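You operate a simulated robot arm through the tools that you are given. There is no shell and no other tool.

Carry out the task below with a simulated robot arm. There is one attempt and no reset: what you move stays moved.

JOB
Put things in order on the ends bench top. At the end: one of the small yellow weights from the ends bench top is on top of the white tub; the green sponge stands where the pink sponge stood; the mini red bobbin stands where the green sponge stood; the pink sponge stands on top of the big white bobbin; whatever was shut is shut again. Leave all else as you found it, and nothing knocked over.

It is judged by the outcome, as a careful person would: the job done as asked, and still so three seconds after it is handed in. It fails if anything else is knocked over, pushed out of place, dropped, spilled or broken.

ROBOT AND FRAMES
A 6-joint arm with a two-finger gripper, fixed in place. Base frame: the origin is at the foot of the arm, x ahead of it, y to its left, z up; the work surface is at about z = 0. Units: m, degrees, N and s.
With the tool pointing down near the work surface it reaches from about 0.24 to 0.62 m from the base axis. Its first joint turns from -66.0 to 66.0 degrees. Payload 1.37 kg.
The tool frame sits at the grasp point between the pads (the TCP): z along the fingers, y along the line on which they close. The tips reach 0.022 m beyond it. The gripper opens to 0.092 m. The gripper's body begins 0.065 m behind the TCP.
Orientation is that of the tool frame in the base frame, as a unit quaternion [x, y, z, w]. With the fingers straight down and closing along the base's y, the tool's x points along the base's -x, its y along +y and its z along -z.

CONTROLS
- The arm moves only by the tool arm_command. Its argument "deltas" is text: rows parted by semicolons, each of 7 numbers parted by spaces: the shift along the base's x, y, z in m, then the turn, a rotation vector about the base's x, y, z in rad, then the finger opening in m, from 0 to 0.092. In form: dx dy dz ax ay az fingers; .... A call has 1 to 20 rows; each row is the pose to reach, as a shift and turn from the pose commanded when the call began. A row lasts 0.2 s, in which the tool goes at most 0.05 m and 8.6 degrees; a call with a longer step from one row to the next is refused whole, and so is a gripper value outside its range. Where a pose cannot be reached the arm comes as near as it can. A force on the tool above 40 N (or 10 N above the force at the start of the call, whichever is more), or a blocked arm, ends the call early, and 0.2 s more pass. The fingers move at their own pace and stop on an object; they squeeze with about 24 N. The grip force told is the motor's: it shows also when the fingers shut on nothing. Time passes only in rows, and 0.2 s behind the last, so rows that repeat a pose let the fingers close. It gives the time, the measured TCP pose, the force on the tool (base axes), the opening and the grip force at its end, in the units of the frame above (readings bear some noise), with the torque about the TCP (base axes, N m) and any sound that the robot's microphone picked up.
- Cameras (640 x 400 px; columns grow to the right, rows downward): "scene" is fixed at [0.0445, -0.4472, 0.6007]; the picture's right is [0.59, -0.81, 0.00], its down [-0.45, -0.33, -0.83] and it looks along [0.67, 0.49, -0.56] (base axes); focal length 280 px, centre (320, 200). "wrist" rides on the gripper at [0.071, 0.019, -0.102] in the tool frame; the picture's right is [-0.26, 0.96, 0.00], its down [-0.75, -0.20, -0.62] and it looks along [-0.60, -0.16, 0.78] (tool axes); focal length 280 px, centre (320, 200). There is no depth. A picture from a camera that has moved, and an enlarged one, comes with that camera's place and axes in the base frame and with its lens. The place of the scene camera against the robot may be out by one fixed shift of up to 0.025 m in any direction.
- grab_frame(camera): a new picture of that camera. The clock stands still meanwhile.
- zoom(camera, box): a new picture of the part [left, top, right, bottom] of that camera's present view, enlarged. The clock stands still meanwhile.
- sign_off(): hands the job in; it is judged then, once.

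Places have to be worked out from the pictures, the camera data and where the tool is seen. Open the gripper and draw the arm clear of the work before you hand the job in, unless the task says otherwise.

The tools are called after ">>>" by a JSON object that holds its "op" and its "data". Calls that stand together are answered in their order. arm_command: Moves the arm, as the interface text tells. Its arguments: {"type":"object","properties":{"deltas":{"type":"string"}},"required":["deltas"]} The other tools are called the same way: grab_frame (camera) takes a picture; zoom (camera, box) takes an enlarged picture of a part of a camera's view; sign_off () hands the job in.

At the start:

```text
clock: 0.0
tool_pos: [0.4303, 0.0516, 0.3295]
ee_rot: [0.0, 1.0, 0.0, 0.0]
ft_force: [0.0, 0.5, 0.4]
moment: [0.03, 0.04, 0.03]
opening: 0.0923
finger_force: 0.0
```

scene: 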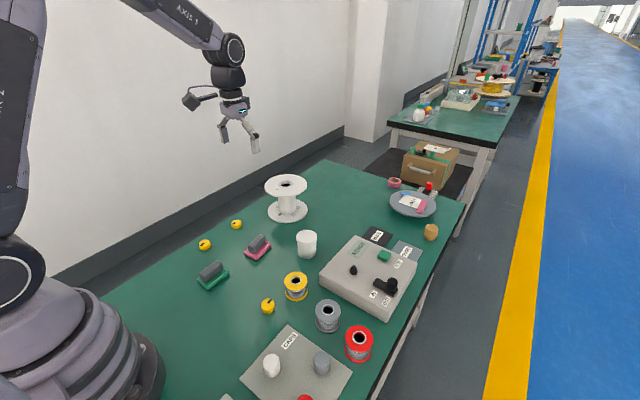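
wrist: 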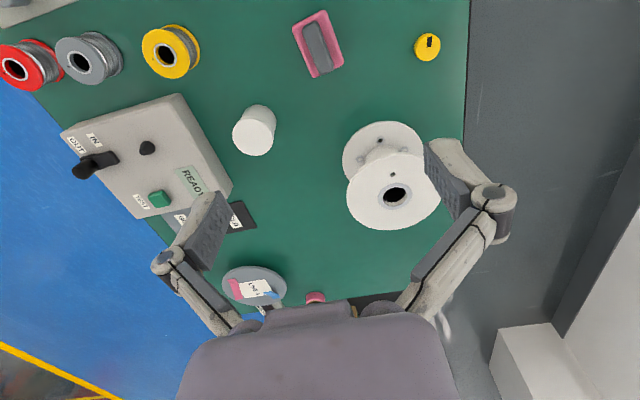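

I start by looking closely at the scene in both cameras to identify every object.

>>> {"op": "zoom", "data": {"camera": "scene", "box": [180, 160, 340, 260]}}

>>> {"op": "zoom", "data": {"camera": "scene", "box": [220, 260, 400, 400]}}

>>> {"op": "zoom", "data": {"camera": "scene", "box": [310, 160, 470, 320]}}

>>> {"op": "grab_frame", "data": {"camera": "wrist"}}

```text
4.00 times, centred on (260, 210) of scene
camera zoom: at [0.0445, -0.4472, 0.6007], right [0.59, -0.81, 0.0], down [-0.45, -0.33, -0.83], along [0.67, 0.49, -0.56], focal length 1122 px, centre (560, 160)
```

zoom: 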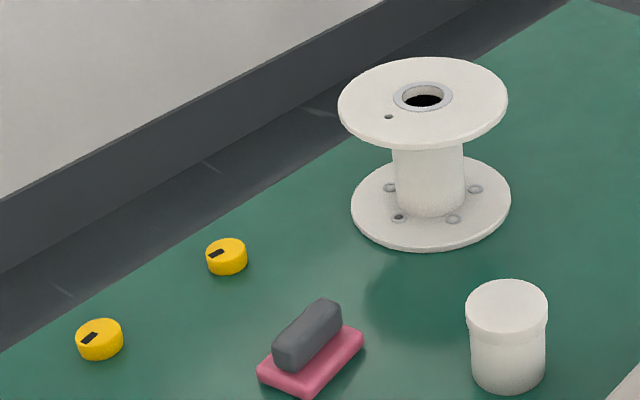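

```text
2.86 times, centred on (310, 330) of scene
camera zoom: at [0.0445, -0.4472, 0.6007], right [0.59, -0.81, 0.0], down [-0.45, -0.33, -0.83], along [0.67, 0.49, -0.56], focal length 802 px, centre (349, -171)
```

zoom: 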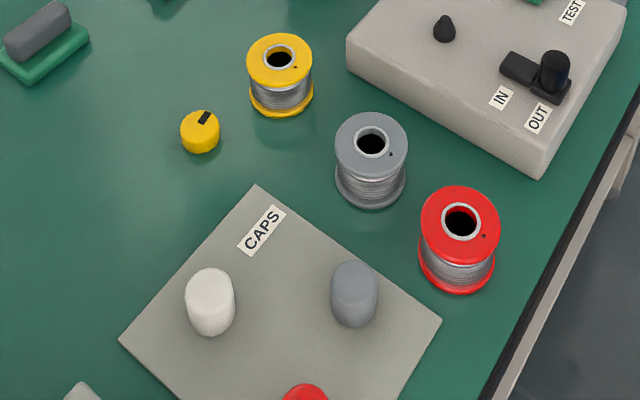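

```text
2.50 times, centred on (390, 240) of scene
camera zoom: at [0.0445, -0.4472, 0.6007], right [0.59, -0.81, 0.0], down [-0.45, -0.33, -0.83], along [0.67, 0.49, -0.56], focal length 701 px, centre (145, 100)
```

zoom: 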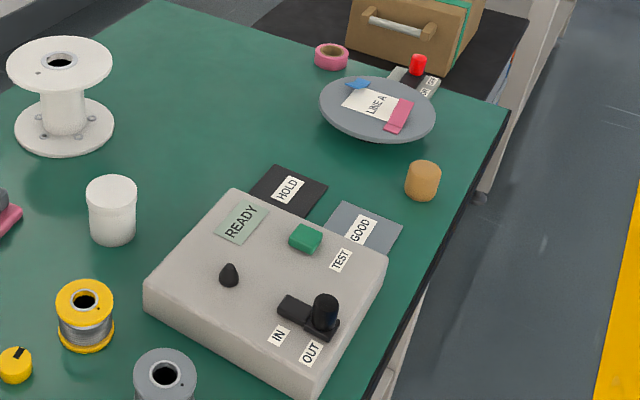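

```text
taken
camera wrist: at [0.3595, 0.0707, 0.4301], right [0.26, 0.96, 0.0], down [0.75, -0.2, 0.62], along [0.6, -0.16, -0.78], focal length 280 px, centre (320, 200)
```

wrist: 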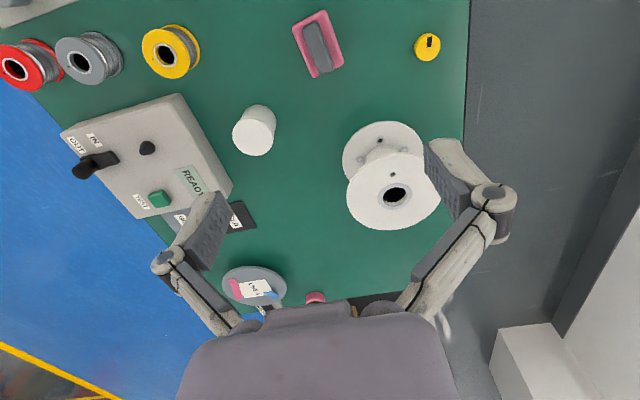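

The objects all look identifiable; I'll move the wrist camera back and a bit higher, well clear of everything, to survey the near part of the bench.

>>> {"op": "arm_command", "data": {"deltas": "-0.03 0 0.02 0 0 0 0.092; -0.06 0 0.04 0 0 0 0.092; -0.09 0 0.06 0 0 0 0.092; -0.12 0 0.08 0 0 0 0.092; -0.12 0 0.08 0 0 0 0.092"}}

>>> {"op": "grab_frame", "data": {"camera": "wrist"}}

>>> {"op": "grab_frame", "data": {"camera": "scene"}}

```text
clock: 1.2
tool_pos: [0.3119, 0.0533, 0.4088]
ee_rot: [0.0, 1.0, 0.0, 0.0]
ft_force: [-1.2, 0.3, 0.0]
moment: [0.01, 0.0, -0.01]
opening: 0.092
finger_force: 0.1
```

```text
taken
camera wrist: at [0.2406, 0.0723, 0.5087], right [0.26, 0.96, 0.0], down [0.75, -0.2, 0.62], along [0.6, -0.16, -0.78], focal length 280 px, centre (320, 200)
```

wrist: 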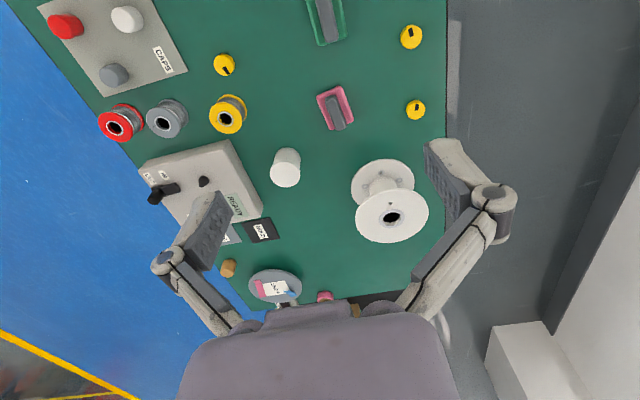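

```text
taken
```

scene: 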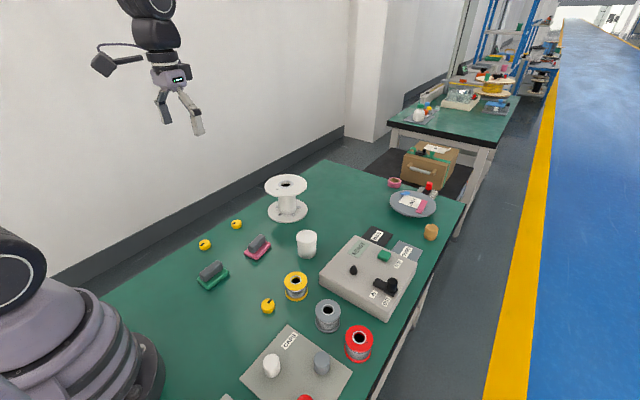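

All objects are visible. I enlarge the wrist view to measure positions and orientations of the sponges, bobbins, tub and weights.

>>> {"op": "zoom", "data": {"camera": "wrist", "box": [280, 0, 440, 100]}}

>>> {"op": "zoom", "data": {"camera": "wrist", "box": [290, 70, 450, 170]}}

>>> {"op": "zoom", "data": {"camera": "wrist", "box": [90, 40, 250, 140]}}

>>> {"op": "zoom", "data": {"camera": "wrist", "box": [260, 130, 440, 250]}}

```text
4.00 times, centred on (360, 50) of wrist
camera zoom: at [0.2406, 0.0723, 0.5087], right [0.26, 0.96, 0.0], down [0.75, -0.2, 0.62], along [0.6, -0.16, -0.78], focal length 1122 px, centre (160, 800)
```

zoom: 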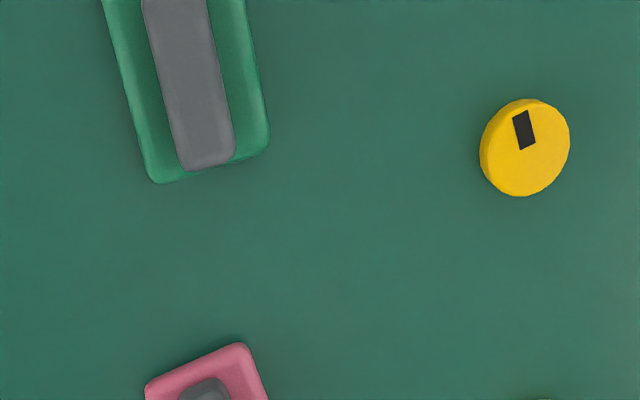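

```text
4.00 times, centred on (370, 120) of wrist
camera zoom: at [0.2406, 0.0723, 0.5087], right [0.26, 0.96, 0.0], down [0.75, -0.2, 0.62], along [0.6, -0.16, -0.78], focal length 1122 px, centre (120, 520)
```

zoom: 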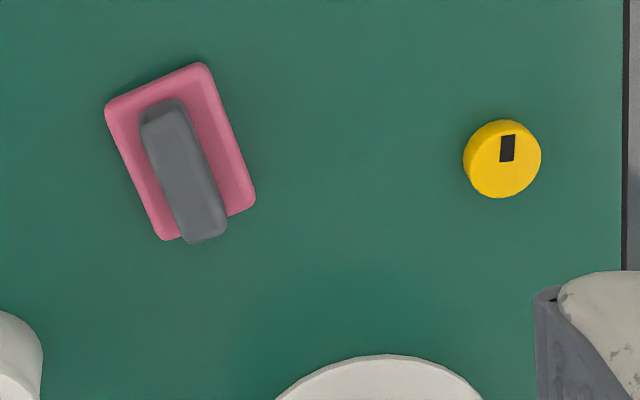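

```text
4.00 times, centred on (170, 90) of wrist
camera zoom: at [0.2406, 0.0723, 0.5087], right [0.26, 0.96, 0.0], down [0.75, -0.2, 0.62], along [0.6, -0.16, -0.78], focal length 1122 px, centre (920, 640)
```

zoom: 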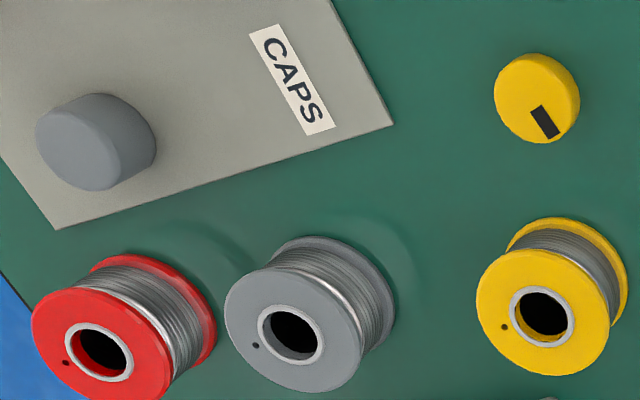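

```text
3.33 times, centred on (350, 190) of wrist
camera zoom: at [0.2406, 0.0723, 0.5087], right [0.26, 0.96, 0.0], down [0.75, -0.2, 0.62], along [0.6, -0.16, -0.78], focal length 935 px, centre (220, 233)
```

zoom: 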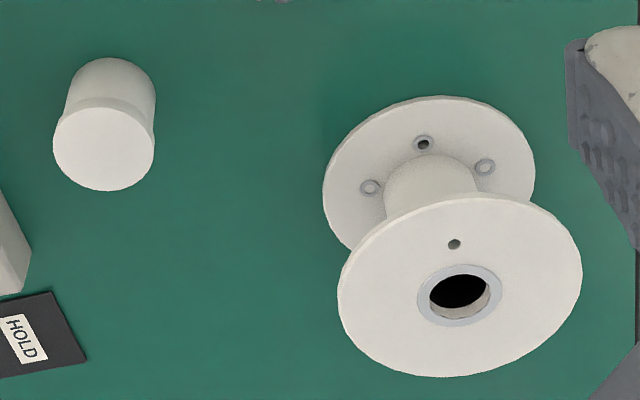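

The pink sponge sits near (0.424, 0.051), its long axis about 6° from x. I move above it with the fingers aligned to check alignment from a hover.

>>> {"op": "arm_command", "data": {"deltas": "0.02 0 -0.042 0 0 0.018 0.08; 0.04 0 -0.084 0 0 0.036 0.07; 0.06 0 -0.126 0 0 0.054 0.06; 0.08 0 -0.168 0 0 0.072 0.06; 0.1 0 -0.21 0 0 0.09 0.06; 0.113 -0.001 -0.249 0 0 0.108 0.06; 0.113 -0.001 -0.249 0 0 0.108 0.06; 0.113 -0.001 -0.249 0 0 0.108 0.06"}}

>>> {"op": "grab_frame", "data": {"camera": "wrist"}}

>>> {"op": "grab_frame", "data": {"camera": "scene"}}

```text
clock: 3.0
tool_pos: [0.4278, 0.0497, 0.1601]
ee_rot: [-0.054, 0.999, 0.0, 0.0]
ft_force: [-0.3, 0.5, -0.2]
moment: [-0.01, 0.02, 0.03]
opening: 0.0599
finger_force: 0.1
```

```text
taken
camera wrist: at [0.3554, 0.0616, 0.2616], right [0.16, 0.99, 0.0], down [0.77, -0.12, 0.62], along [0.62, -0.1, -0.78], focal length 280 px, centre (320, 200)
```

wrist: 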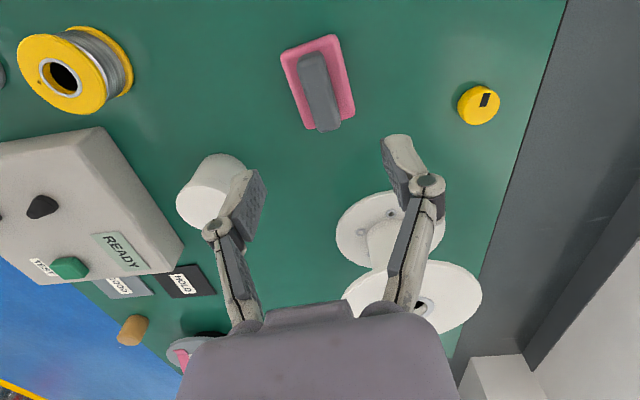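

```text
taken
```

scene: 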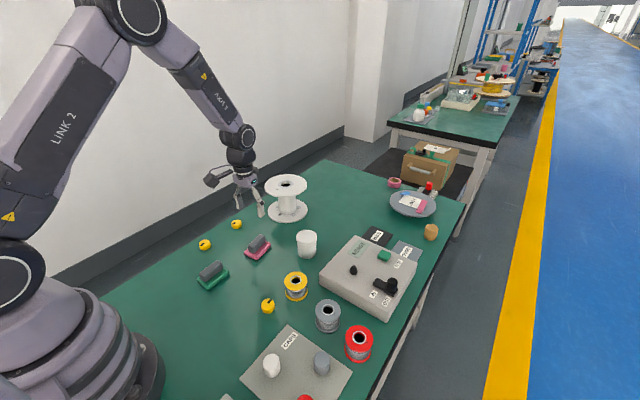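

The sponge is close to beneath the fingers; I enlarge to check the residual offset and angle.

>>> {"op": "zoom", "data": {"camera": "wrist", "box": [260, 20, 380, 140]}}

>>> {"op": "zoom", "data": {"camera": "scene", "box": [190, 190, 290, 300]}}

```text
3.33 times, centred on (320, 80) of wrist
camera zoom: at [0.3554, 0.0616, 0.2616], right [0.16, 0.99, 0.0], down [0.77, -0.12, 0.62], along [0.62, -0.1, -0.78], focal length 935 px, centre (320, 600)
```

zoom: 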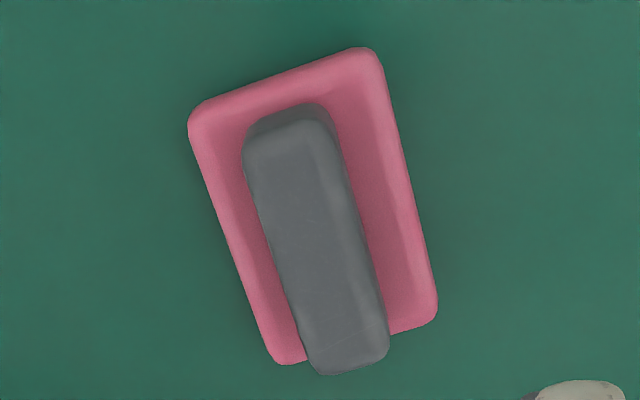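

```text
3.64 times, centred on (240, 245) of scene
camera zoom: at [0.0445, -0.4472, 0.6007], right [0.59, -0.81, 0.0], down [-0.45, -0.33, -0.83], along [0.67, 0.49, -0.56], focal length 1020 px, centre (611, 36)
```

zoom: 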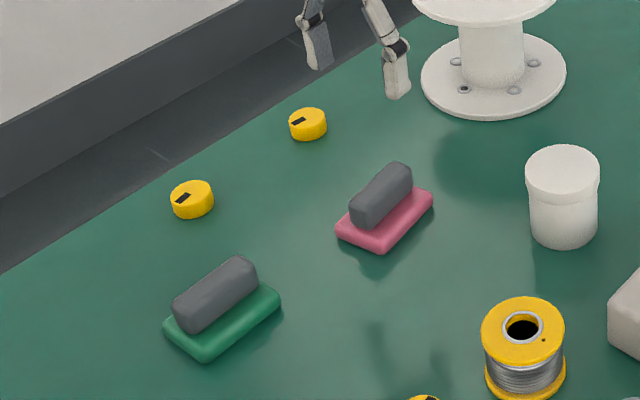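

The handle is centred under the fingers within about 1 mm and aligned. I descend so the tips end just above the pink base and close on the grey handle.

>>> {"op": "arm_command", "data": {"deltas": "0 0 -0.04 0 0 0 0.06; 0 0 -0.08 0 0 0 0.06; 0 0 -0.1 0 0 0 0.06; 0 0 -0.11 0 0 0 0.06; 0 0 -0.118 0 0 0 0.06; 0 0 -0.12 0 0 0 0.06; 0 0 -0.12 0 0 0 0.06; 0 0 -0.12 0 0 0 0; 0 0 -0.12 0 0 0 0; 0 0 -0.12 0 0 0 0; 0 0 -0.12 0 0 0 0"}}

>>> {"op": "grab_frame", "data": {"camera": "wrist"}}

```text
clock: 5.4
tool_pos: [0.4237, 0.051, 0.0404]
ee_rot: [-0.054, 0.999, 0.0, 0.0]
ft_force: [-0.5, -0.9, 2.8]
moment: [0.02, 0.01, 0.01]
opening: 0.0211
finger_force: 24.3
```

```text
taken
camera wrist: at [0.3509, 0.0622, 0.141], right [0.16, 0.99, 0.0], down [0.77, -0.12, 0.63], along [0.62, -0.1, -0.78], focal length 280 px, centre (320, 200)
```

wrist: 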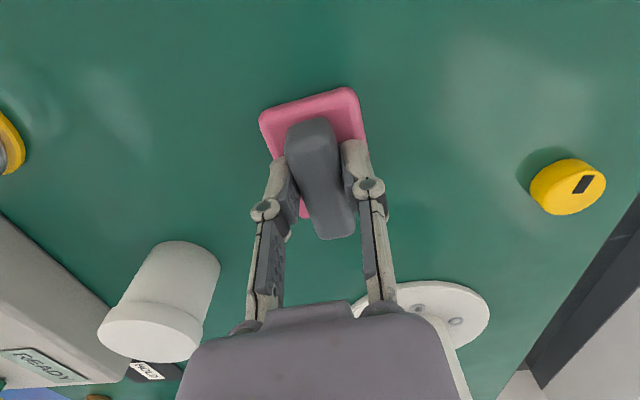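

The handle is gripped (21 mm). I lift straight up and carry it at height toward the big white bobbin.

>>> {"op": "arm_command", "data": {"deltas": "0 0 0.02 0 0 0 0; 0 0 0.06 0 0 0 0; 0 0 0.1 0 0 0 0; 0 0 0.14 0 0 0 0; 0 0 0.18 0 0 0 0; 0 0 0.22 0 0 0 0; 0.03 0.01 0.22 0 0 0 0; 0.06 0.02 0.22 0 0 0 0; 0.09 0.03 0.22 0 0 0 0; 0.12 0.045 0.22 0 0 0 0; 0.15 0.055 0.22 0 0 0 0; 0.16 0.058 0.22 0 0 0 0; 0.16 0.058 0.22 0 0 0 0; 0.16 0.058 0.22 0 0 0 0"}}

>>> {"op": "grab_frame", "data": {"camera": "wrist"}}

>>> {"op": "grab_frame", "data": {"camera": "scene"}}

```text
clock: 8.4
tool_pos: [0.5834, 0.1087, 0.2577]
ee_rot: [-0.054, 0.999, 0.0, 0.001]
ft_force: [1.1, 0.1, -0.7]
moment: [-0.02, -0.02, 0.01]
opening: 0.021
finger_force: 24.4
```

```text
taken
camera wrist: at [0.5109, 0.1206, 0.3592], right [0.16, 0.99, 0.0], down [0.77, -0.12, 0.62], along [0.62, -0.1, -0.78], focal length 280 px, centre (320, 200)
```

wrist: 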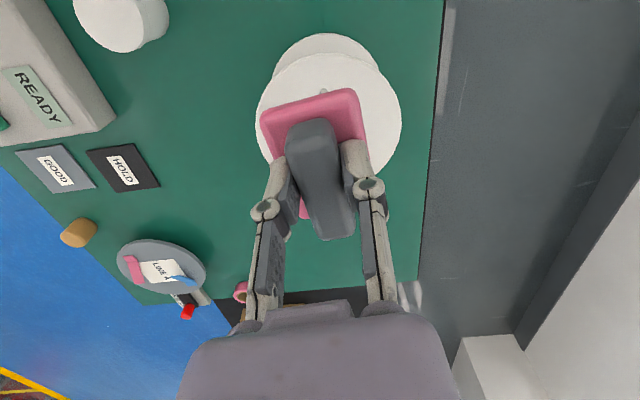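

```text
taken
```

scene: 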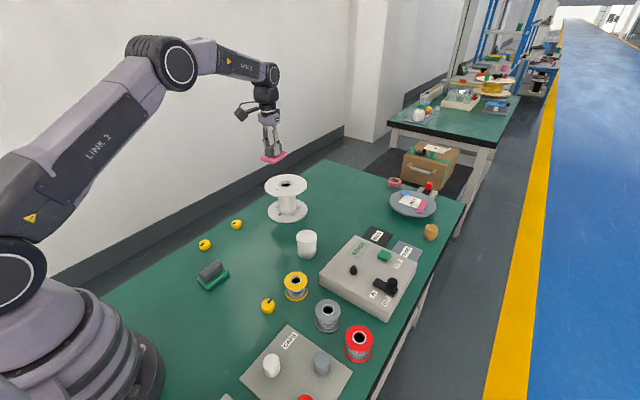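

The pose was reached. I enlarge to measure the bobbin's top flange relative to the sponge.

>>> {"op": "zoom", "data": {"camera": "wrist", "box": [230, 20, 430, 220]}}

>>> {"op": "zoom", "data": {"camera": "scene", "box": [220, 120, 340, 240]}}

```text
2.00 times, centred on (330, 120) of wrist
camera zoom: at [0.5109, 0.1206, 0.3592], right [0.16, 0.99, 0.0], down [0.77, -0.12, 0.62], along [0.62, -0.1, -0.78], focal length 561 px, centre (300, 360)
```

zoom: 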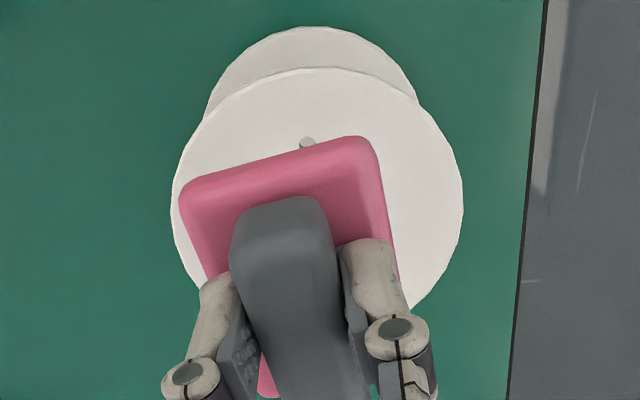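

```text
3.33 times, centred on (280, 180) of scene
camera zoom: at [0.0445, -0.4472, 0.6007], right [0.59, -0.81, 0.0], down [-0.45, -0.33, -0.83], along [0.67, 0.49, -0.56], focal length 935 px, centre (453, 267)
```

zoom: 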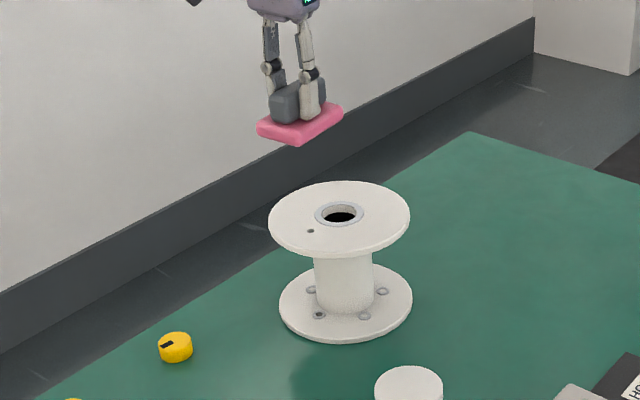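

The flange top is about z≈0.108–0.111, centred near (0.619, 0.112). I move over it and lower to about 1.5 cm above contact.

>>> {"op": "arm_command", "data": {"deltas": "0.015 0.002 0 0 0 0 0; 0.031 0.003 0 0 0 0 0; 0.031 0.003 -0.03 0 0 0 0; 0.031 0.003 -0.06 0 0 0 0; 0.031 0.003 -0.08 0 0 0 0; 0.031 0.003 -0.092 0 0 0 0; 0.031 0.003 -0.092 0 0 0 0; 0.031 0.003 -0.092 0 0 0 0"}}

>>> {"op": "zoom", "data": {"camera": "scene", "box": [220, 120, 340, 240]}}

>>> {"op": "grab_frame", "data": {"camera": "wrist"}}

```text
clock: 10.2
tool_pos: [0.6148, 0.1112, 0.1687]
ee_rot: [-0.054, 0.999, -0.001, 0.0]
ft_force: [-0.3, 0.2, 0.1]
moment: [0.05, -0.01, 0.02]
opening: 0.0212
finger_force: 23.6
```

```text
3.33 times, centred on (280, 180) of scene
camera zoom: at [0.0445, -0.4472, 0.6007], right [0.59, -0.81, 0.0], down [-0.45, -0.33, -0.83], along [0.67, 0.49, -0.56], focal length 935 px, centre (453, 267)
```

zoom: 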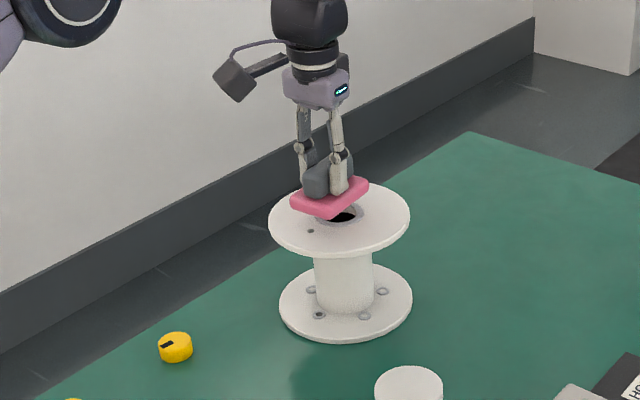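

```text
taken
camera wrist: at [0.5419, 0.1227, 0.2694], right [0.16, 0.99, 0.0], down [0.77, -0.12, 0.62], along [0.62, -0.1, -0.78], focal length 280 px, centre (320, 200)
```

wrist: 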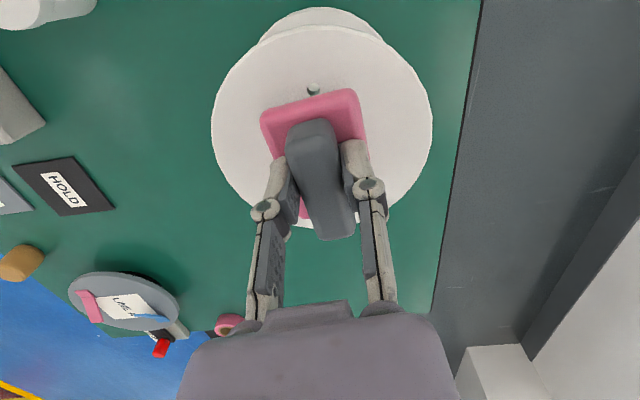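

Reached; the sponge hovers about 17 mm above the flange and well within it. I creep down.

>>> {"op": "arm_command", "data": {"deltas": "0 0 -0.005 0 0 0 0; 0 0 -0.01 0 0 0 0; 0 0 -0.012 0 0 0 0; 0 0 -0.012 0 0 0 0"}}

>>> {"op": "arm_command", "data": {"deltas": "0 0 -0.0015 0 0 0 0; 0 0 -0.003 0 0 0 0; 0 0 -0.003 0 0 0 0"}}

>>> {"op": "zoom", "data": {"camera": "scene", "box": [250, 150, 330, 230]}}

```text
clock: 11.2
tool_pos: [0.6154, 0.1129, 0.1559]
ee_rot: [-0.054, 0.999, 0.0, 0.001]
ft_force: [0.2, -0.7, 0.1]
moment: [0.01, 0.0, 0.02]
opening: 0.0208
finger_force: 24.2
```

```text
clock: 12.0
tool_pos: [0.6143, 0.1122, 0.1527]
ee_rot: [-0.053, 0.999, 0.0, 0.0]
ft_force: [0.2, 0.3, -0.4]
moment: [-0.03, 0.0, 0.02]
opening: 0.0212
finger_force: 24.0
```

```text
5.00 times, centred on (290, 190) of scene
camera zoom: at [0.0445, -0.4472, 0.6007], right [0.59, -0.81, 0.0], down [-0.45, -0.33, -0.83], along [0.67, 0.49, -0.56], focal length 1403 px, centre (470, 250)
```

zoom: 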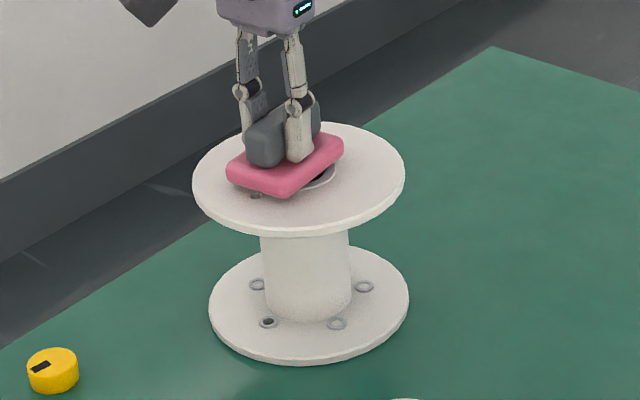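

No contact yet (force ~0). I keep creeping down 1.5–2 mm at a time.

>>> {"op": "arm_command", "data": {"deltas": "0 0 -0.001 0 0 0 0; 0 0 -0.002 0 0 0 0; 0 0 -0.002 0 0 0 0"}}

>>> {"op": "arm_command", "data": {"deltas": "0 0 -0.001 0 0 0 0; 0 0 -0.0015 0 0 0 0; 0 0 -0.0015 0 0 0 0"}}

```text
clock: 12.8
tool_pos: [0.6152, 0.112, 0.1516]
ee_rot: [-0.055, 0.998, 0.0, 0.0]
ft_force: [-0.7, 0.0, -0.7]
moment: [0.02, 0.0, 0.0]
opening: 0.0209
finger_force: 23.8
```

```text
clock: 13.6
tool_pos: [0.6141, 0.1113, 0.1497]
ee_rot: [-0.054, 0.999, 0.001, 0.0]
ft_force: [0.1, 0.0, -0.9]
moment: [0.01, -0.01, 0.01]
opening: 0.0212
finger_force: 23.9
```

Still no contact at z≈0.1495; continuing.

>>> {"op": "arm_command", "data": {"deltas": "0 0 -0.001 0 0 0 0; 0 0 -0.0015 0 0 0 0; 0 0 -0.0015 0 0 0 0"}}

>>> {"op": "arm_command", "data": {"deltas": "0 0 -0.001 0 0 0 0; 0 0 -0.001 0 0 0 0"}}

>>> {"op": "zoom", "data": {"camera": "scene", "box": [250, 150, 330, 230]}}

```text
clock: 14.4
tool_pos: [0.6151, 0.1123, 0.1495]
ee_rot: [-0.055, 0.999, -0.001, 0.001]
ft_force: [0.2, 2.1, 7.8]
moment: [0.05, 0.06, -0.01]
opening: 0.0208
finger_force: 23.6
```

```text
clock: 15.0
tool_pos: [0.6152, 0.1114, 0.1498]
ee_rot: [-0.054, 0.999, 0.001, 0.001]
ft_force: [-3.2, 2.4, 17.5]
moment: [0.05, 0.15, 0.01]
opening: 0.0208
finger_force: 23.4
```

```text
5.00 times, centred on (290, 190) of scene
camera zoom: at [0.0444, -0.4472, 0.6007], right [0.59, -0.81, 0.0], down [-0.45, -0.33, -0.83], along [0.67, 0.49, -0.56], focal length 1403 px, centre (470, 250)
```

zoom: 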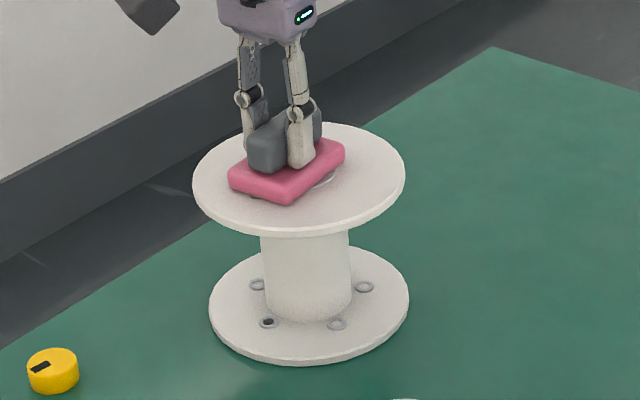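

Contact made (≈17 N), the sponge rests on the flange. I relieve 1 mm, open the fingers, and rise straight up.

>>> {"op": "arm_command", "data": {"deltas": "0 0 0.001 0 0 0 0; 0 0 0.0015 0 0 0 0; 0 0 0.0015 0 0 0 0.045; 0 0 0.0015 0 0 0 0.045; 0 0 0.0015 0 0 0 0.045; 0 0 0.01 0 0 0 0.045; 0 0 0.03 0 0 0 0.045; 0 0 0.07 0 0 0 0.045; 0 0 0.11 0 0 0 0.045; 0 0 0.11 0 0 0 0.045"}}

>>> {"op": "zoom", "data": {"camera": "scene", "box": [250, 150, 330, 230]}}

>>> {"op": "grab_frame", "data": {"camera": "wrist"}}

```text
clock: 17.2
tool_pos: [0.6154, 0.1115, 0.2556]
ee_rot: [-0.053, 0.999, 0.001, 0.0]
ft_force: [-0.8, 0.4, 0.6]
moment: [0.0, -0.01, -0.01]
opening: 0.0451
finger_force: 0.1
```

```text
5.00 times, centred on (290, 190) of scene
camera zoom: at [0.0445, -0.4472, 0.6007], right [0.59, -0.81, 0.0], down [-0.45, -0.33, -0.83], along [0.67, 0.49, -0.56], focal length 1403 px, centre (470, 250)
```

zoom: 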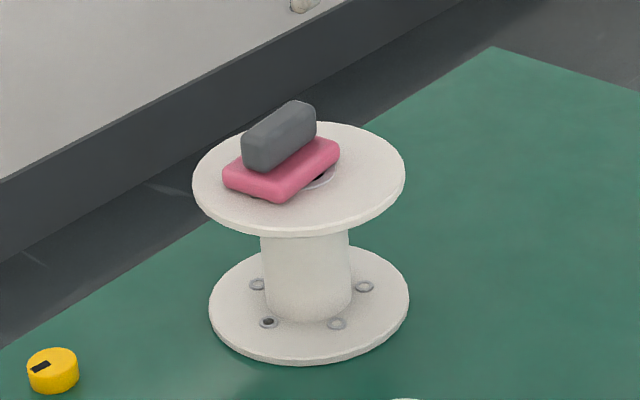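

```text
taken
camera wrist: at [0.543, 0.1232, 0.3575], right [0.16, 0.99, 0.0], down [0.77, -0.12, 0.62], along [0.62, -0.1, -0.78], focal length 280 px, centre (320, 200)
```

wrist: 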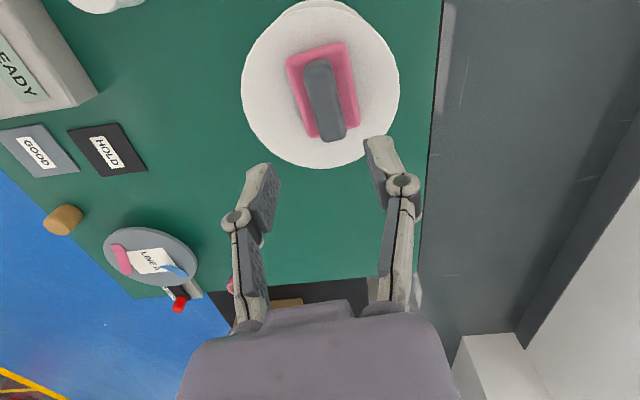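

Pink sponge stands squarely on the bobbin. Now I move back over the green sponge and hover to measure it.

>>> {"op": "arm_command", "data": {"deltas": "-0.04 -0.006 0 0 0 -0.013 0.06; -0.08 -0.012 0 0 0 -0.026 0.06; -0.12 -0.018 0 0 0 -0.039 0.06; -0.16 -0.024 0 0 0 -0.052 0.06; -0.2 -0.03 0 0 0 -0.065 0.06; -0.24 -0.036 -0.01 0 0 -0.078 0.06; -0.28 -0.042 -0.03 0 0 -0.095 0.06; -0.31 -0.047 -0.05 0 0 -0.108 0.06; -0.325 -0.05 -0.057 0 0 -0.108 0.06; -0.325 -0.05 -0.057 0 0 -0.108 0.06; -0.325 -0.05 -0.057 0 0 -0.108 0.06"}}

>>> {"op": "grab_frame", "data": {"camera": "wrist"}}

>>> {"op": "zoom", "data": {"camera": "wrist", "box": [240, 10, 400, 170]}}

```text
clock: 19.6
tool_pos: [0.2913, 0.0614, 0.1982]
ee_rot: [0.001, 1.0, -0.001, 0.0]
ft_force: [-0.1, -0.2, 0.4]
moment: [-0.02, -0.02, 0.0]
opening: 0.0599
finger_force: 0.1
```

```text
taken
camera wrist: at [0.2189, 0.0808, 0.2991], right [0.26, 0.96, 0.0], down [0.75, -0.2, 0.63], along [0.6, -0.16, -0.78], focal length 280 px, centre (320, 200)
```

wrist: 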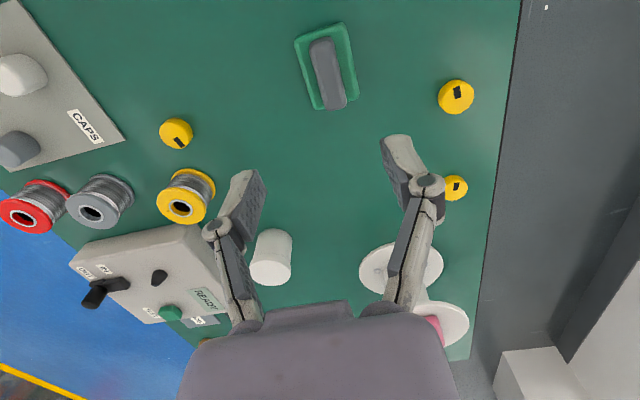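

```text
2.50 times, centred on (320, 90) of wrist
camera zoom: at [0.2189, 0.0808, 0.2991], right [0.26, 0.96, 0.0], down [0.75, -0.2, 0.63], along [0.6, -0.16, -0.78], focal length 701 px, centre (320, 475)
```

zoom: 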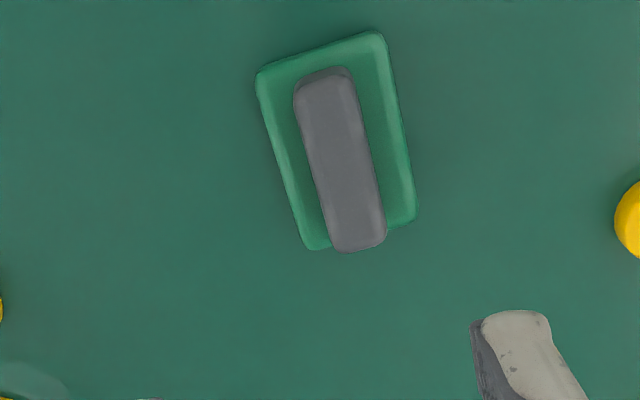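

Green sponge is at about (0.286, 0.071), aligned with x, same size as the pink. I shift over it, descend to the same grasp height (0.040), and grip the handle.

>>> {"op": "arm_command", "data": {"deltas": "-0.004 0.0088 -0.02 0 0 0 0.06; -0.004 0.0088 -0.06 0 0 0 0.06; -0.004 0.0088 -0.1 0 0 0 0.06; -0.004 0.0088 -0.1 0 0 0 0.06"}}

>>> {"op": "grab_frame", "data": {"camera": "wrist"}}

```text
clock: 20.6
tool_pos: [0.2869, 0.0721, 0.0984]
ee_rot: [0.0, 1.0, 0.0, -0.001]
ft_force: [-0.3, 1.0, -0.6]
moment: [0.01, 0.0, -0.01]
opening: 0.06
finger_force: 0.1
```

```text
taken
camera wrist: at [0.2147, 0.0904, 0.2001], right [0.26, 0.96, 0.0], down [0.75, -0.21, 0.63], along [0.6, -0.16, -0.78], focal length 280 px, centre (320, 200)
```

wrist: 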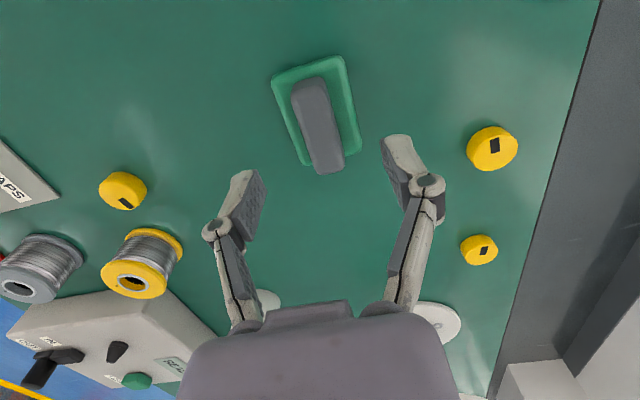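

Handle is centred in the grasp line. Final descent and grip.

>>> {"op": "arm_command", "data": {"deltas": "0 0 -0.03 0 0 0 0.06; 0 0 -0.05 0 0 0 0.06; 0 0 -0.058 0 0 0 0.06; 0 0 -0.06 0 0 0 0.06; 0 0 -0.06 0 0 0 0.06; 0 0 -0.06 0 0 0 0; 0 0 -0.06 0 0 0 0; 0 0 -0.06 0 0 0 0; 0 0 -0.06 0 0 0 0"}}

>>> {"op": "grab_frame", "data": {"camera": "wrist"}}

```text
clock: 22.6
tool_pos: [0.2857, 0.0704, 0.041]
ee_rot: [0.001, 1.0, 0.0, 0.0]
ft_force: [-0.4, -1.2, 3.7]
moment: [-0.03, -0.03, 0.03]
opening: 0.021
finger_force: 24.0
```

```text
taken
camera wrist: at [0.2147, 0.09, 0.1415], right [0.26, 0.96, 0.0], down [0.75, -0.2, 0.62], along [0.6, -0.16, -0.78], focal length 280 px, centre (320, 200)
```

wrist: 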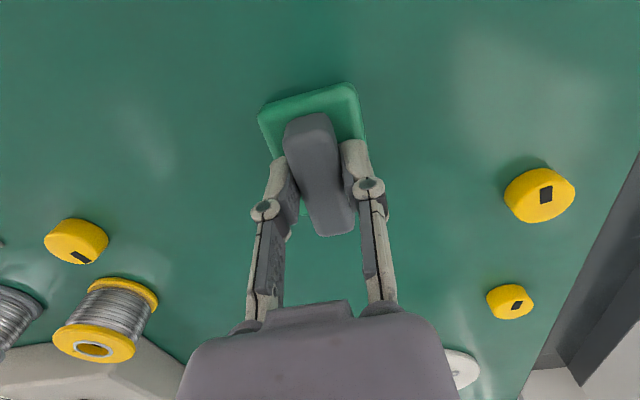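

Gripped identically to the pink one. I lift, carry to the pink sponge's original pose (offset +0.138, −0.0198, yaw +6.2°), and lower to 3 mm above.

>>> {"op": "arm_command", "data": {"deltas": "0 0 0.02 0 0 0 0; 0 0 0.06 0 0 0 0; 0 0 0.09 0 0 0 0; 0.035 -0.005 0.09 0 0 0.03 0; 0.07 -0.01 0.09 0 0 0.06 0; 0.105 -0.015 0.09 0 0 0.09 0; 0.138 -0.0198 0.09 0 0 0.108 0; 0.138 -0.0198 0.06 0 0 0.108 0; 0.138 -0.0198 0.03 0 0 0.108 0; 0.138 -0.0198 0.01 0 0 0.108 0; 0.138 -0.0198 0.004 0 0 0.108 0; 0.138 -0.0198 0.003 0 0 0.108 0; 0.138 -0.0198 0.003 0 0 0.108 0"}}

>>> {"op": "grab_frame", "data": {"camera": "wrist"}}

```text
clock: 25.4
tool_pos: [0.4234, 0.0517, 0.0419]
ee_rot: [-0.053, 0.999, 0.001, -0.001]
ft_force: [0.4, 0.5, -0.7]
moment: [-0.05, -0.01, 0.02]
opening: 0.0209
finger_force: 24.0
```

```text
taken
camera wrist: at [0.35, 0.0625, 0.1443], right [0.16, 0.99, 0.0], down [0.77, -0.12, 0.62], along [0.62, -0.1, -0.78], focal length 280 px, centre (320, 200)
```

wrist: 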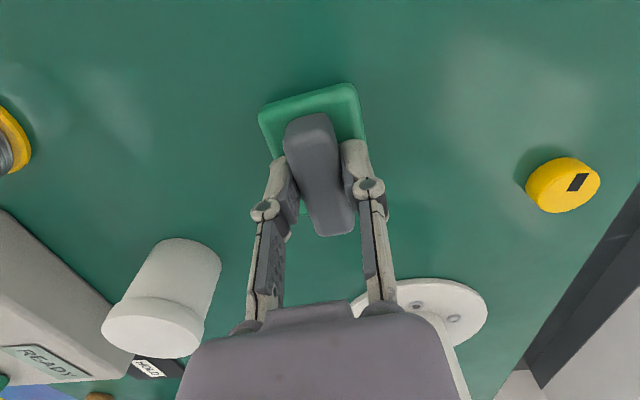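

Positioned over the pink's former spot. I lower the last 3 mm, then release and rise.

>>> {"op": "arm_command", "data": {"deltas": "0 0 -0.0015 0 0 0 0; 0 0 -0.0025 0 0 0 0; 0 0 -0.0025 0 0 0 0"}}

>>> {"op": "arm_command", "data": {"deltas": "0 0 -0.0005 0 0 0 0; 0 0 -0.0005 0 0 0 0.045; 0 0 -0.0005 0 0 0 0.045; 0 0 -0.0005 0 0 0 0.045; 0 0 0.01 0 0 0 0.045; 0 0 0.03 0 0 0 0.045; 0 0 0.07 0 0 0 0.045; 0 0 0.11 0 0 0 0.045; 0 0 0.15 0 0 0 0.045; 0 0 0.15 0 0 0 0.045"}}

>>> {"op": "grab_frame", "data": {"camera": "wrist"}}

>>> {"op": "grab_frame", "data": {"camera": "scene"}}

```text
clock: 26.2
tool_pos: [0.4235, 0.0506, 0.0413]
ee_rot: [-0.054, 0.999, 0.001, 0.0]
ft_force: [0.0, -1.3, 0.2]
moment: [0.0, 0.04, -0.01]
opening: 0.0209
finger_force: 24.1
```

```text
clock: 28.4
tool_pos: [0.423, 0.0524, 0.1906]
ee_rot: [-0.055, 0.999, 0.0, 0.0]
ft_force: [0.5, -0.3, 0.0]
moment: [0.01, -0.01, 0.0]
opening: 0.0448
finger_force: 0.0
```

```text
taken
camera wrist: at [0.3503, 0.0636, 0.2912], right [0.16, 0.99, 0.0], down [0.77, -0.12, 0.62], along [0.62, -0.1, -0.78], focal length 280 px, centre (320, 200)
```

wrist: 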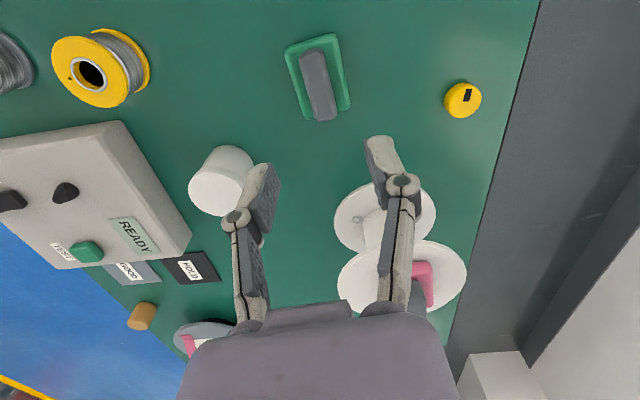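

```text
taken
```

scene: 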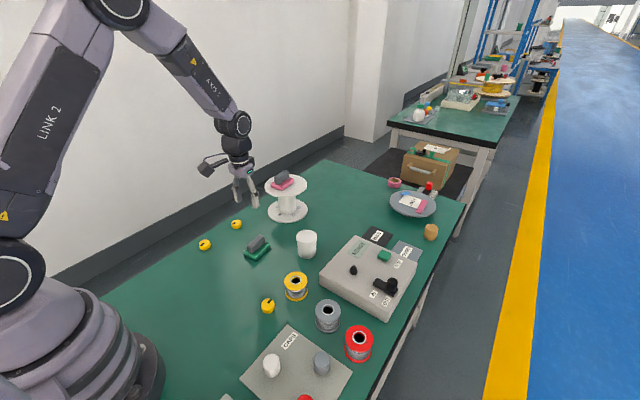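

Green sponge stands in place. Next the red bobbin, roughly at (0.343, −0.33); I swing over it at height, turning the gripper −90° so the fingers close along x (clear of the grey bobbin).

>>> {"op": "arm_command", "data": {"deltas": "0 -0.01 0.03 0 0 -0.13 0.06; -0.006 -0.035 0.05 0 0 -0.26 0.07; -0.012 -0.065 0.05 0 0 -0.39 0.08; -0.02 -0.1 0.05 0 0 -0.52 0.085; -0.027 -0.135 0.05 0 0 -0.65 0.085; -0.034 -0.17 0.05 0 0 -0.78 0.085; -0.041 -0.205 0.05 0 0 -0.91 0.085; -0.048 -0.24 0.05 0 0 -1.04 0.085; -0.055 -0.275 0.05 0 0 -1.17 0.085; -0.062 -0.31 0.05 0 0 -1.3 0.085; -0.069 -0.345 0.05 0 0 -1.43 0.085; -0.076 -0.375 0.05 0 0 -1.56 0.085; -0.079 -0.3815 0.05 0 0 -1.679 0.085; -0.079 -0.3815 0.05 0 0 -1.679 0.085; -0.079 -0.3815 0.05 0 0 -1.679 0.085"}}

>>> {"op": "grab_frame", "data": {"camera": "wrist"}}

>>> {"op": "grab_frame", "data": {"camera": "scene"}}

```text
clock: 31.6
tool_pos: [0.3453, -0.3316, 0.2412]
ee_rot: [0.708, 0.706, 0.0, 0.0]
ft_force: [0.5, -0.3, 0.1]
moment: [0.01, 0.0, 0.02]
opening: 0.0852
finger_force: 0.1
```

```text
taken
camera wrist: at [0.3642, -0.2601, 0.3419], right [0.96, -0.26, 0.0], down [-0.21, -0.75, 0.62], along [-0.16, -0.6, -0.78], focal length 280 px, centre (320, 200)
```

wrist: 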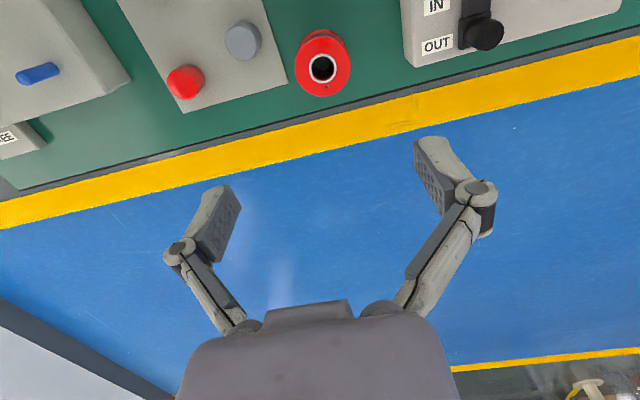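

```text
taken
```

scene: 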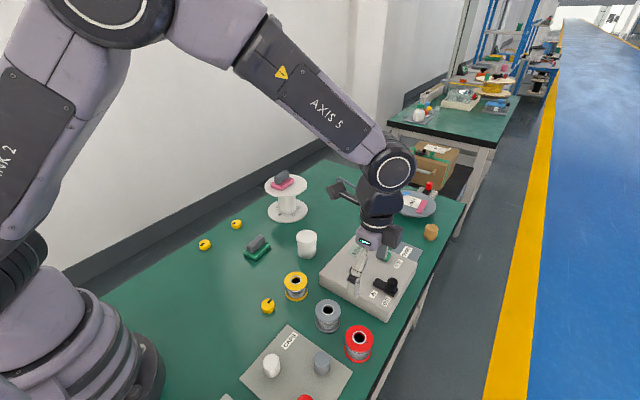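

The red bobbin is under the fingers on the near side; I enlarge to measure it and the surrounding clearance.

>>> {"op": "zoom", "data": {"camera": "wrist", "box": [240, 0, 440, 125]}}

>>> {"op": "zoom", "data": {"camera": "scene", "box": [300, 280, 420, 400]}}

```text
3.20 times, centred on (340, 62) of wrist
camera zoom: at [0.3642, -0.2601, 0.3419], right [0.96, -0.26, 0.0], down [-0.21, -0.75, 0.62], along [-0.16, -0.6, -0.78], focal length 897 px, centre (256, 640)
```

zoom: 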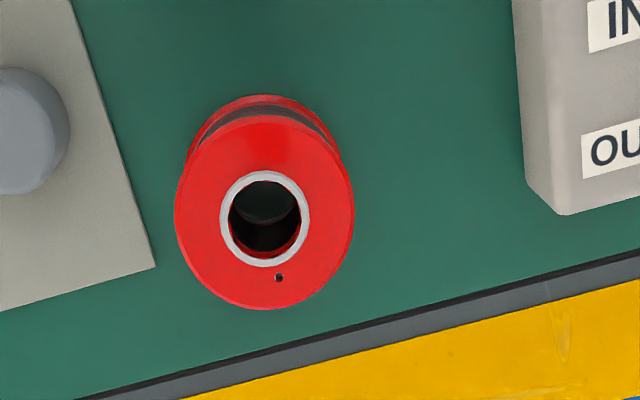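

```text
3.33 times, centred on (360, 340) of scene
camera zoom: at [0.0445, -0.4472, 0.6007], right [0.59, -0.81, 0.0], down [-0.45, -0.33, -0.83], along [0.67, 0.49, -0.56], focal length 935 px, centre (187, -267)
```

zoom: 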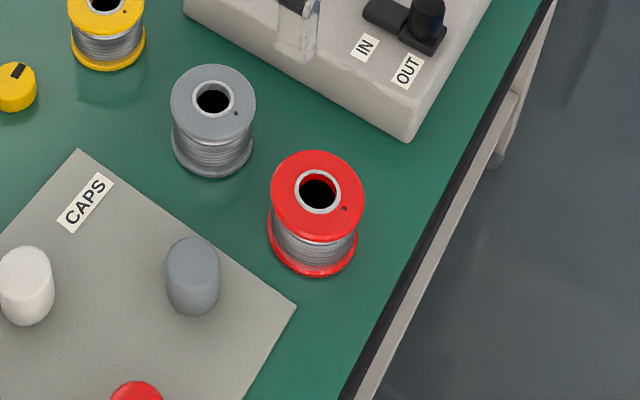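

The red bobbin: centre ≈ (0.3485, −0.326), diameter ≈ 0.057, height ≈ 0.043; the CAPS plate edge is at x≈0.303, so I use a narrower 0.068 opening. I lower to an intermediate height and recheck.

>>> {"op": "arm_command", "data": {"deltas": "0.0045 0.0036 -0.03 0 0 0 0.068; 0.0045 0.0036 -0.07 0 0 0 0.068; 0.0045 0.0036 -0.11 0 0 0 0.068; 0.0045 0.0036 -0.14 0 0 0 0.068; 0.0045 0.0036 -0.15 0 0 0 0.068; 0.0045 0.0036 -0.15 0 0 0 0.068"}}

>>> {"op": "grab_frame", "data": {"camera": "wrist"}}

>>> {"op": "zoom", "data": {"camera": "scene", "box": [300, 260, 420, 380]}}

```text
clock: 33.0
tool_pos: [0.3467, -0.3256, 0.0918]
ee_rot: [0.707, 0.708, 0.0, 0.0]
ft_force: [0.9, 0.4, 0.1]
moment: [0.0, 0.04, 0.04]
opening: 0.0679
finger_force: 0.1
```

```text
taken
camera wrist: at [0.3666, -0.2551, 0.192], right [0.96, -0.26, 0.0], down [-0.21, -0.75, 0.62], along [-0.16, -0.6, -0.78], focal length 280 px, centre (320, 200)
```

wrist: 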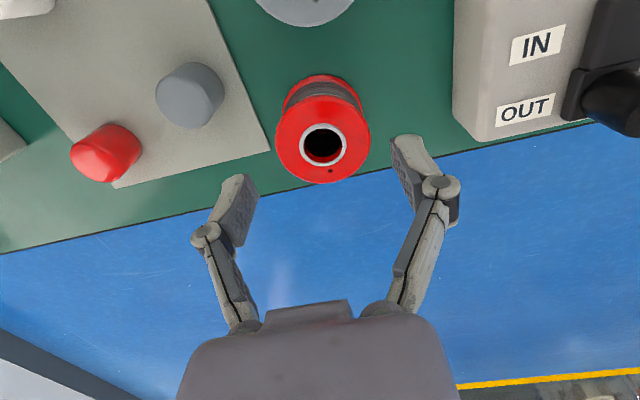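

```text
3.33 times, centred on (360, 320) of scene
camera zoom: at [0.0445, -0.4472, 0.6007], right [0.59, -0.81, 0.0], down [-0.45, -0.33, -0.83], along [0.67, 0.49, -0.56], focal length 935 px, centre (187, -200)
```

zoom: 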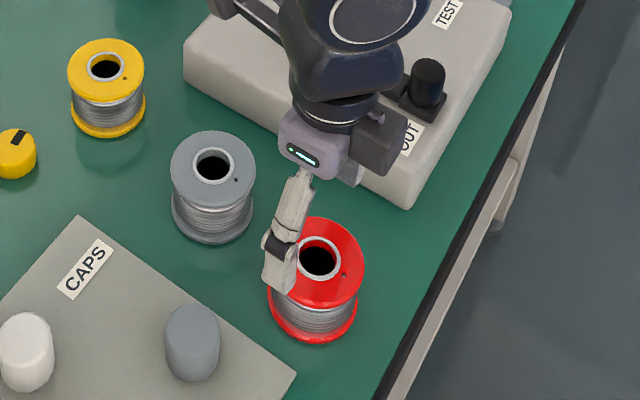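

Aligned within ~1.5 mm and both fingers straddle the bobbin with room to spare. I descend the rest of the way, then close.

>>> {"op": "arm_command", "data": {"deltas": "0.001 0 -0.02 0 0 0 0.068; 0.001 0 -0.04 0 0 0 0.068; 0.001 0 -0.055 0 0 0 0.068; 0.001 0 -0.0635 0 0 0 0.068; 0.001 0 -0.0635 0 0 0 0.068"}}

>>> {"op": "grab_frame", "data": {"camera": "wrist"}}

>>> {"op": "zoom", "data": {"camera": "scene", "box": [300, 260, 420, 380]}}

```text
clock: 34.2
tool_pos: [0.3492, -0.326, 0.0257]
ee_rot: [0.708, 0.707, 0.0, 0.0]
ft_force: [0.1, -0.3, 0.4]
moment: [0.01, 0.02, -0.02]
opening: 0.0682
finger_force: 0.1
```

```text
taken
camera wrist: at [0.3683, -0.2559, 0.1275], right [0.96, -0.26, 0.0], down [-0.21, -0.75, 0.62], along [-0.16, -0.6, -0.78], focal length 280 px, centre (320, 200)
```

wrist: 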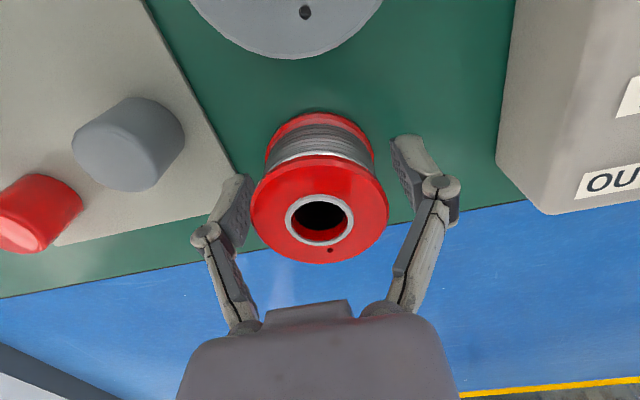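

```text
3.33 times, centred on (360, 320) of scene
camera zoom: at [0.0445, -0.4472, 0.6007], right [0.59, -0.81, 0.0], down [-0.45, -0.33, -0.83], along [0.67, 0.49, -0.56], focal length 935 px, centre (187, -200)
```

zoom: 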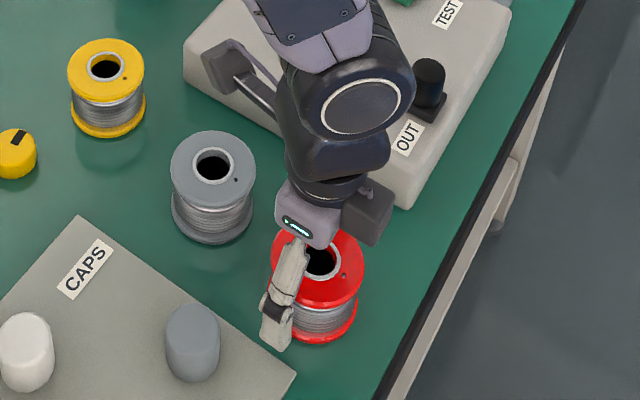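

No contact, the bobbin is between the pads. Closing the fingers.

>>> {"op": "arm_command", "data": {"deltas": "0 0 0 0 0 0 0.06; 0 0 0 0 0 0 0.05; 0 0 0 0 0 0 0.03; 0 0 0 0 0 0 0.03; 0 0 0 0 0 0 0.03"}}

>>> {"op": "grab_frame", "data": {"camera": "wrist"}}

```text
clock: 35.4
tool_pos: [0.3494, -0.3267, 0.0256]
ee_rot: [0.707, 0.707, 0.0, 0.0]
ft_force: [0.4, -0.2, -0.8]
moment: [0.03, 0.0, -0.01]
opening: 0.0539
finger_force: 24.4
```

```text
taken
camera wrist: at [0.3683, -0.2559, 0.1277], right [0.96, -0.26, 0.0], down [-0.21, -0.75, 0.62], along [-0.16, -0.6, -0.78], focal length 280 px, centre (320, 200)
```

wrist: 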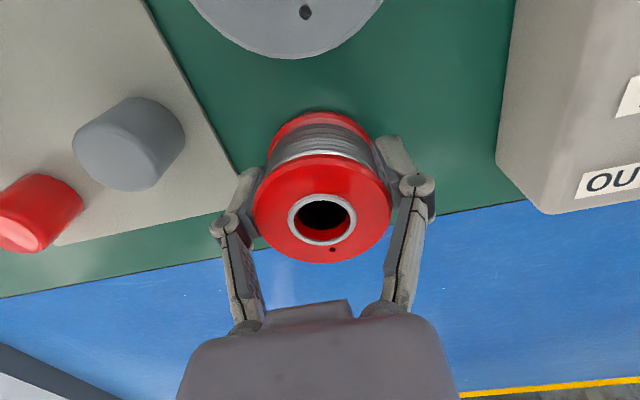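

Firm grip at 54 mm, bobbin centred on the TCP. I lift a little and check.

>>> {"op": "arm_command", "data": {"deltas": "0 0 0.01 0 0 0 0.03; 0 0 0.03 0 0 0 0.03; 0 0 0.07 0 0 0 0.03; 0 0 0.11 0 0 0 0.03; 0 0 0.15 0 0 0 0.03; 0 0 0.15 0 0 0 0.03"}}

>>> {"op": "grab_frame", "data": {"camera": "scene"}}

>>> {"op": "grab_frame", "data": {"camera": "wrist"}}

```text
clock: 36.8
tool_pos: [0.3489, -0.3263, 0.1738]
ee_rot: [0.707, 0.707, -0.001, 0.001]
ft_force: [-0.7, -0.1, -1.3]
moment: [0.03, 0.02, 0.0]
opening: 0.0541
finger_force: 23.5
```

```text
taken
```

scene: 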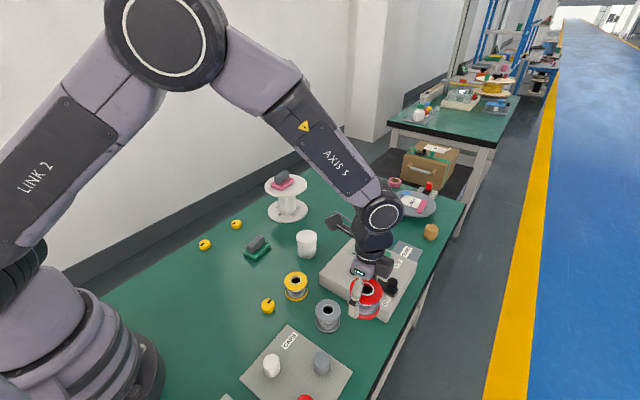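

```text
taken
camera wrist: at [0.3679, -0.2556, 0.275], right [0.96, -0.26, 0.0], down [-0.2, -0.75, 0.62], along [-0.16, -0.6, -0.78], focal length 280 px, centre (320, 200)
```

wrist: 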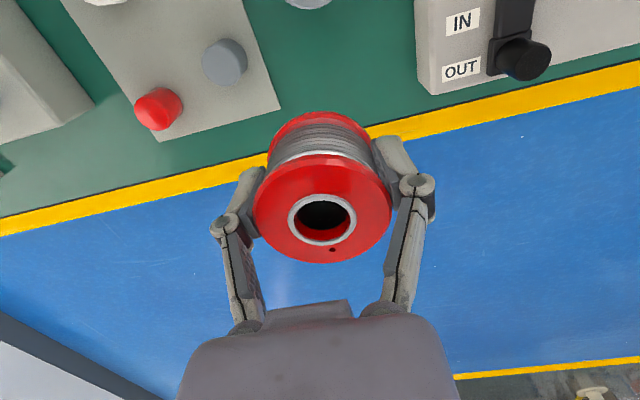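

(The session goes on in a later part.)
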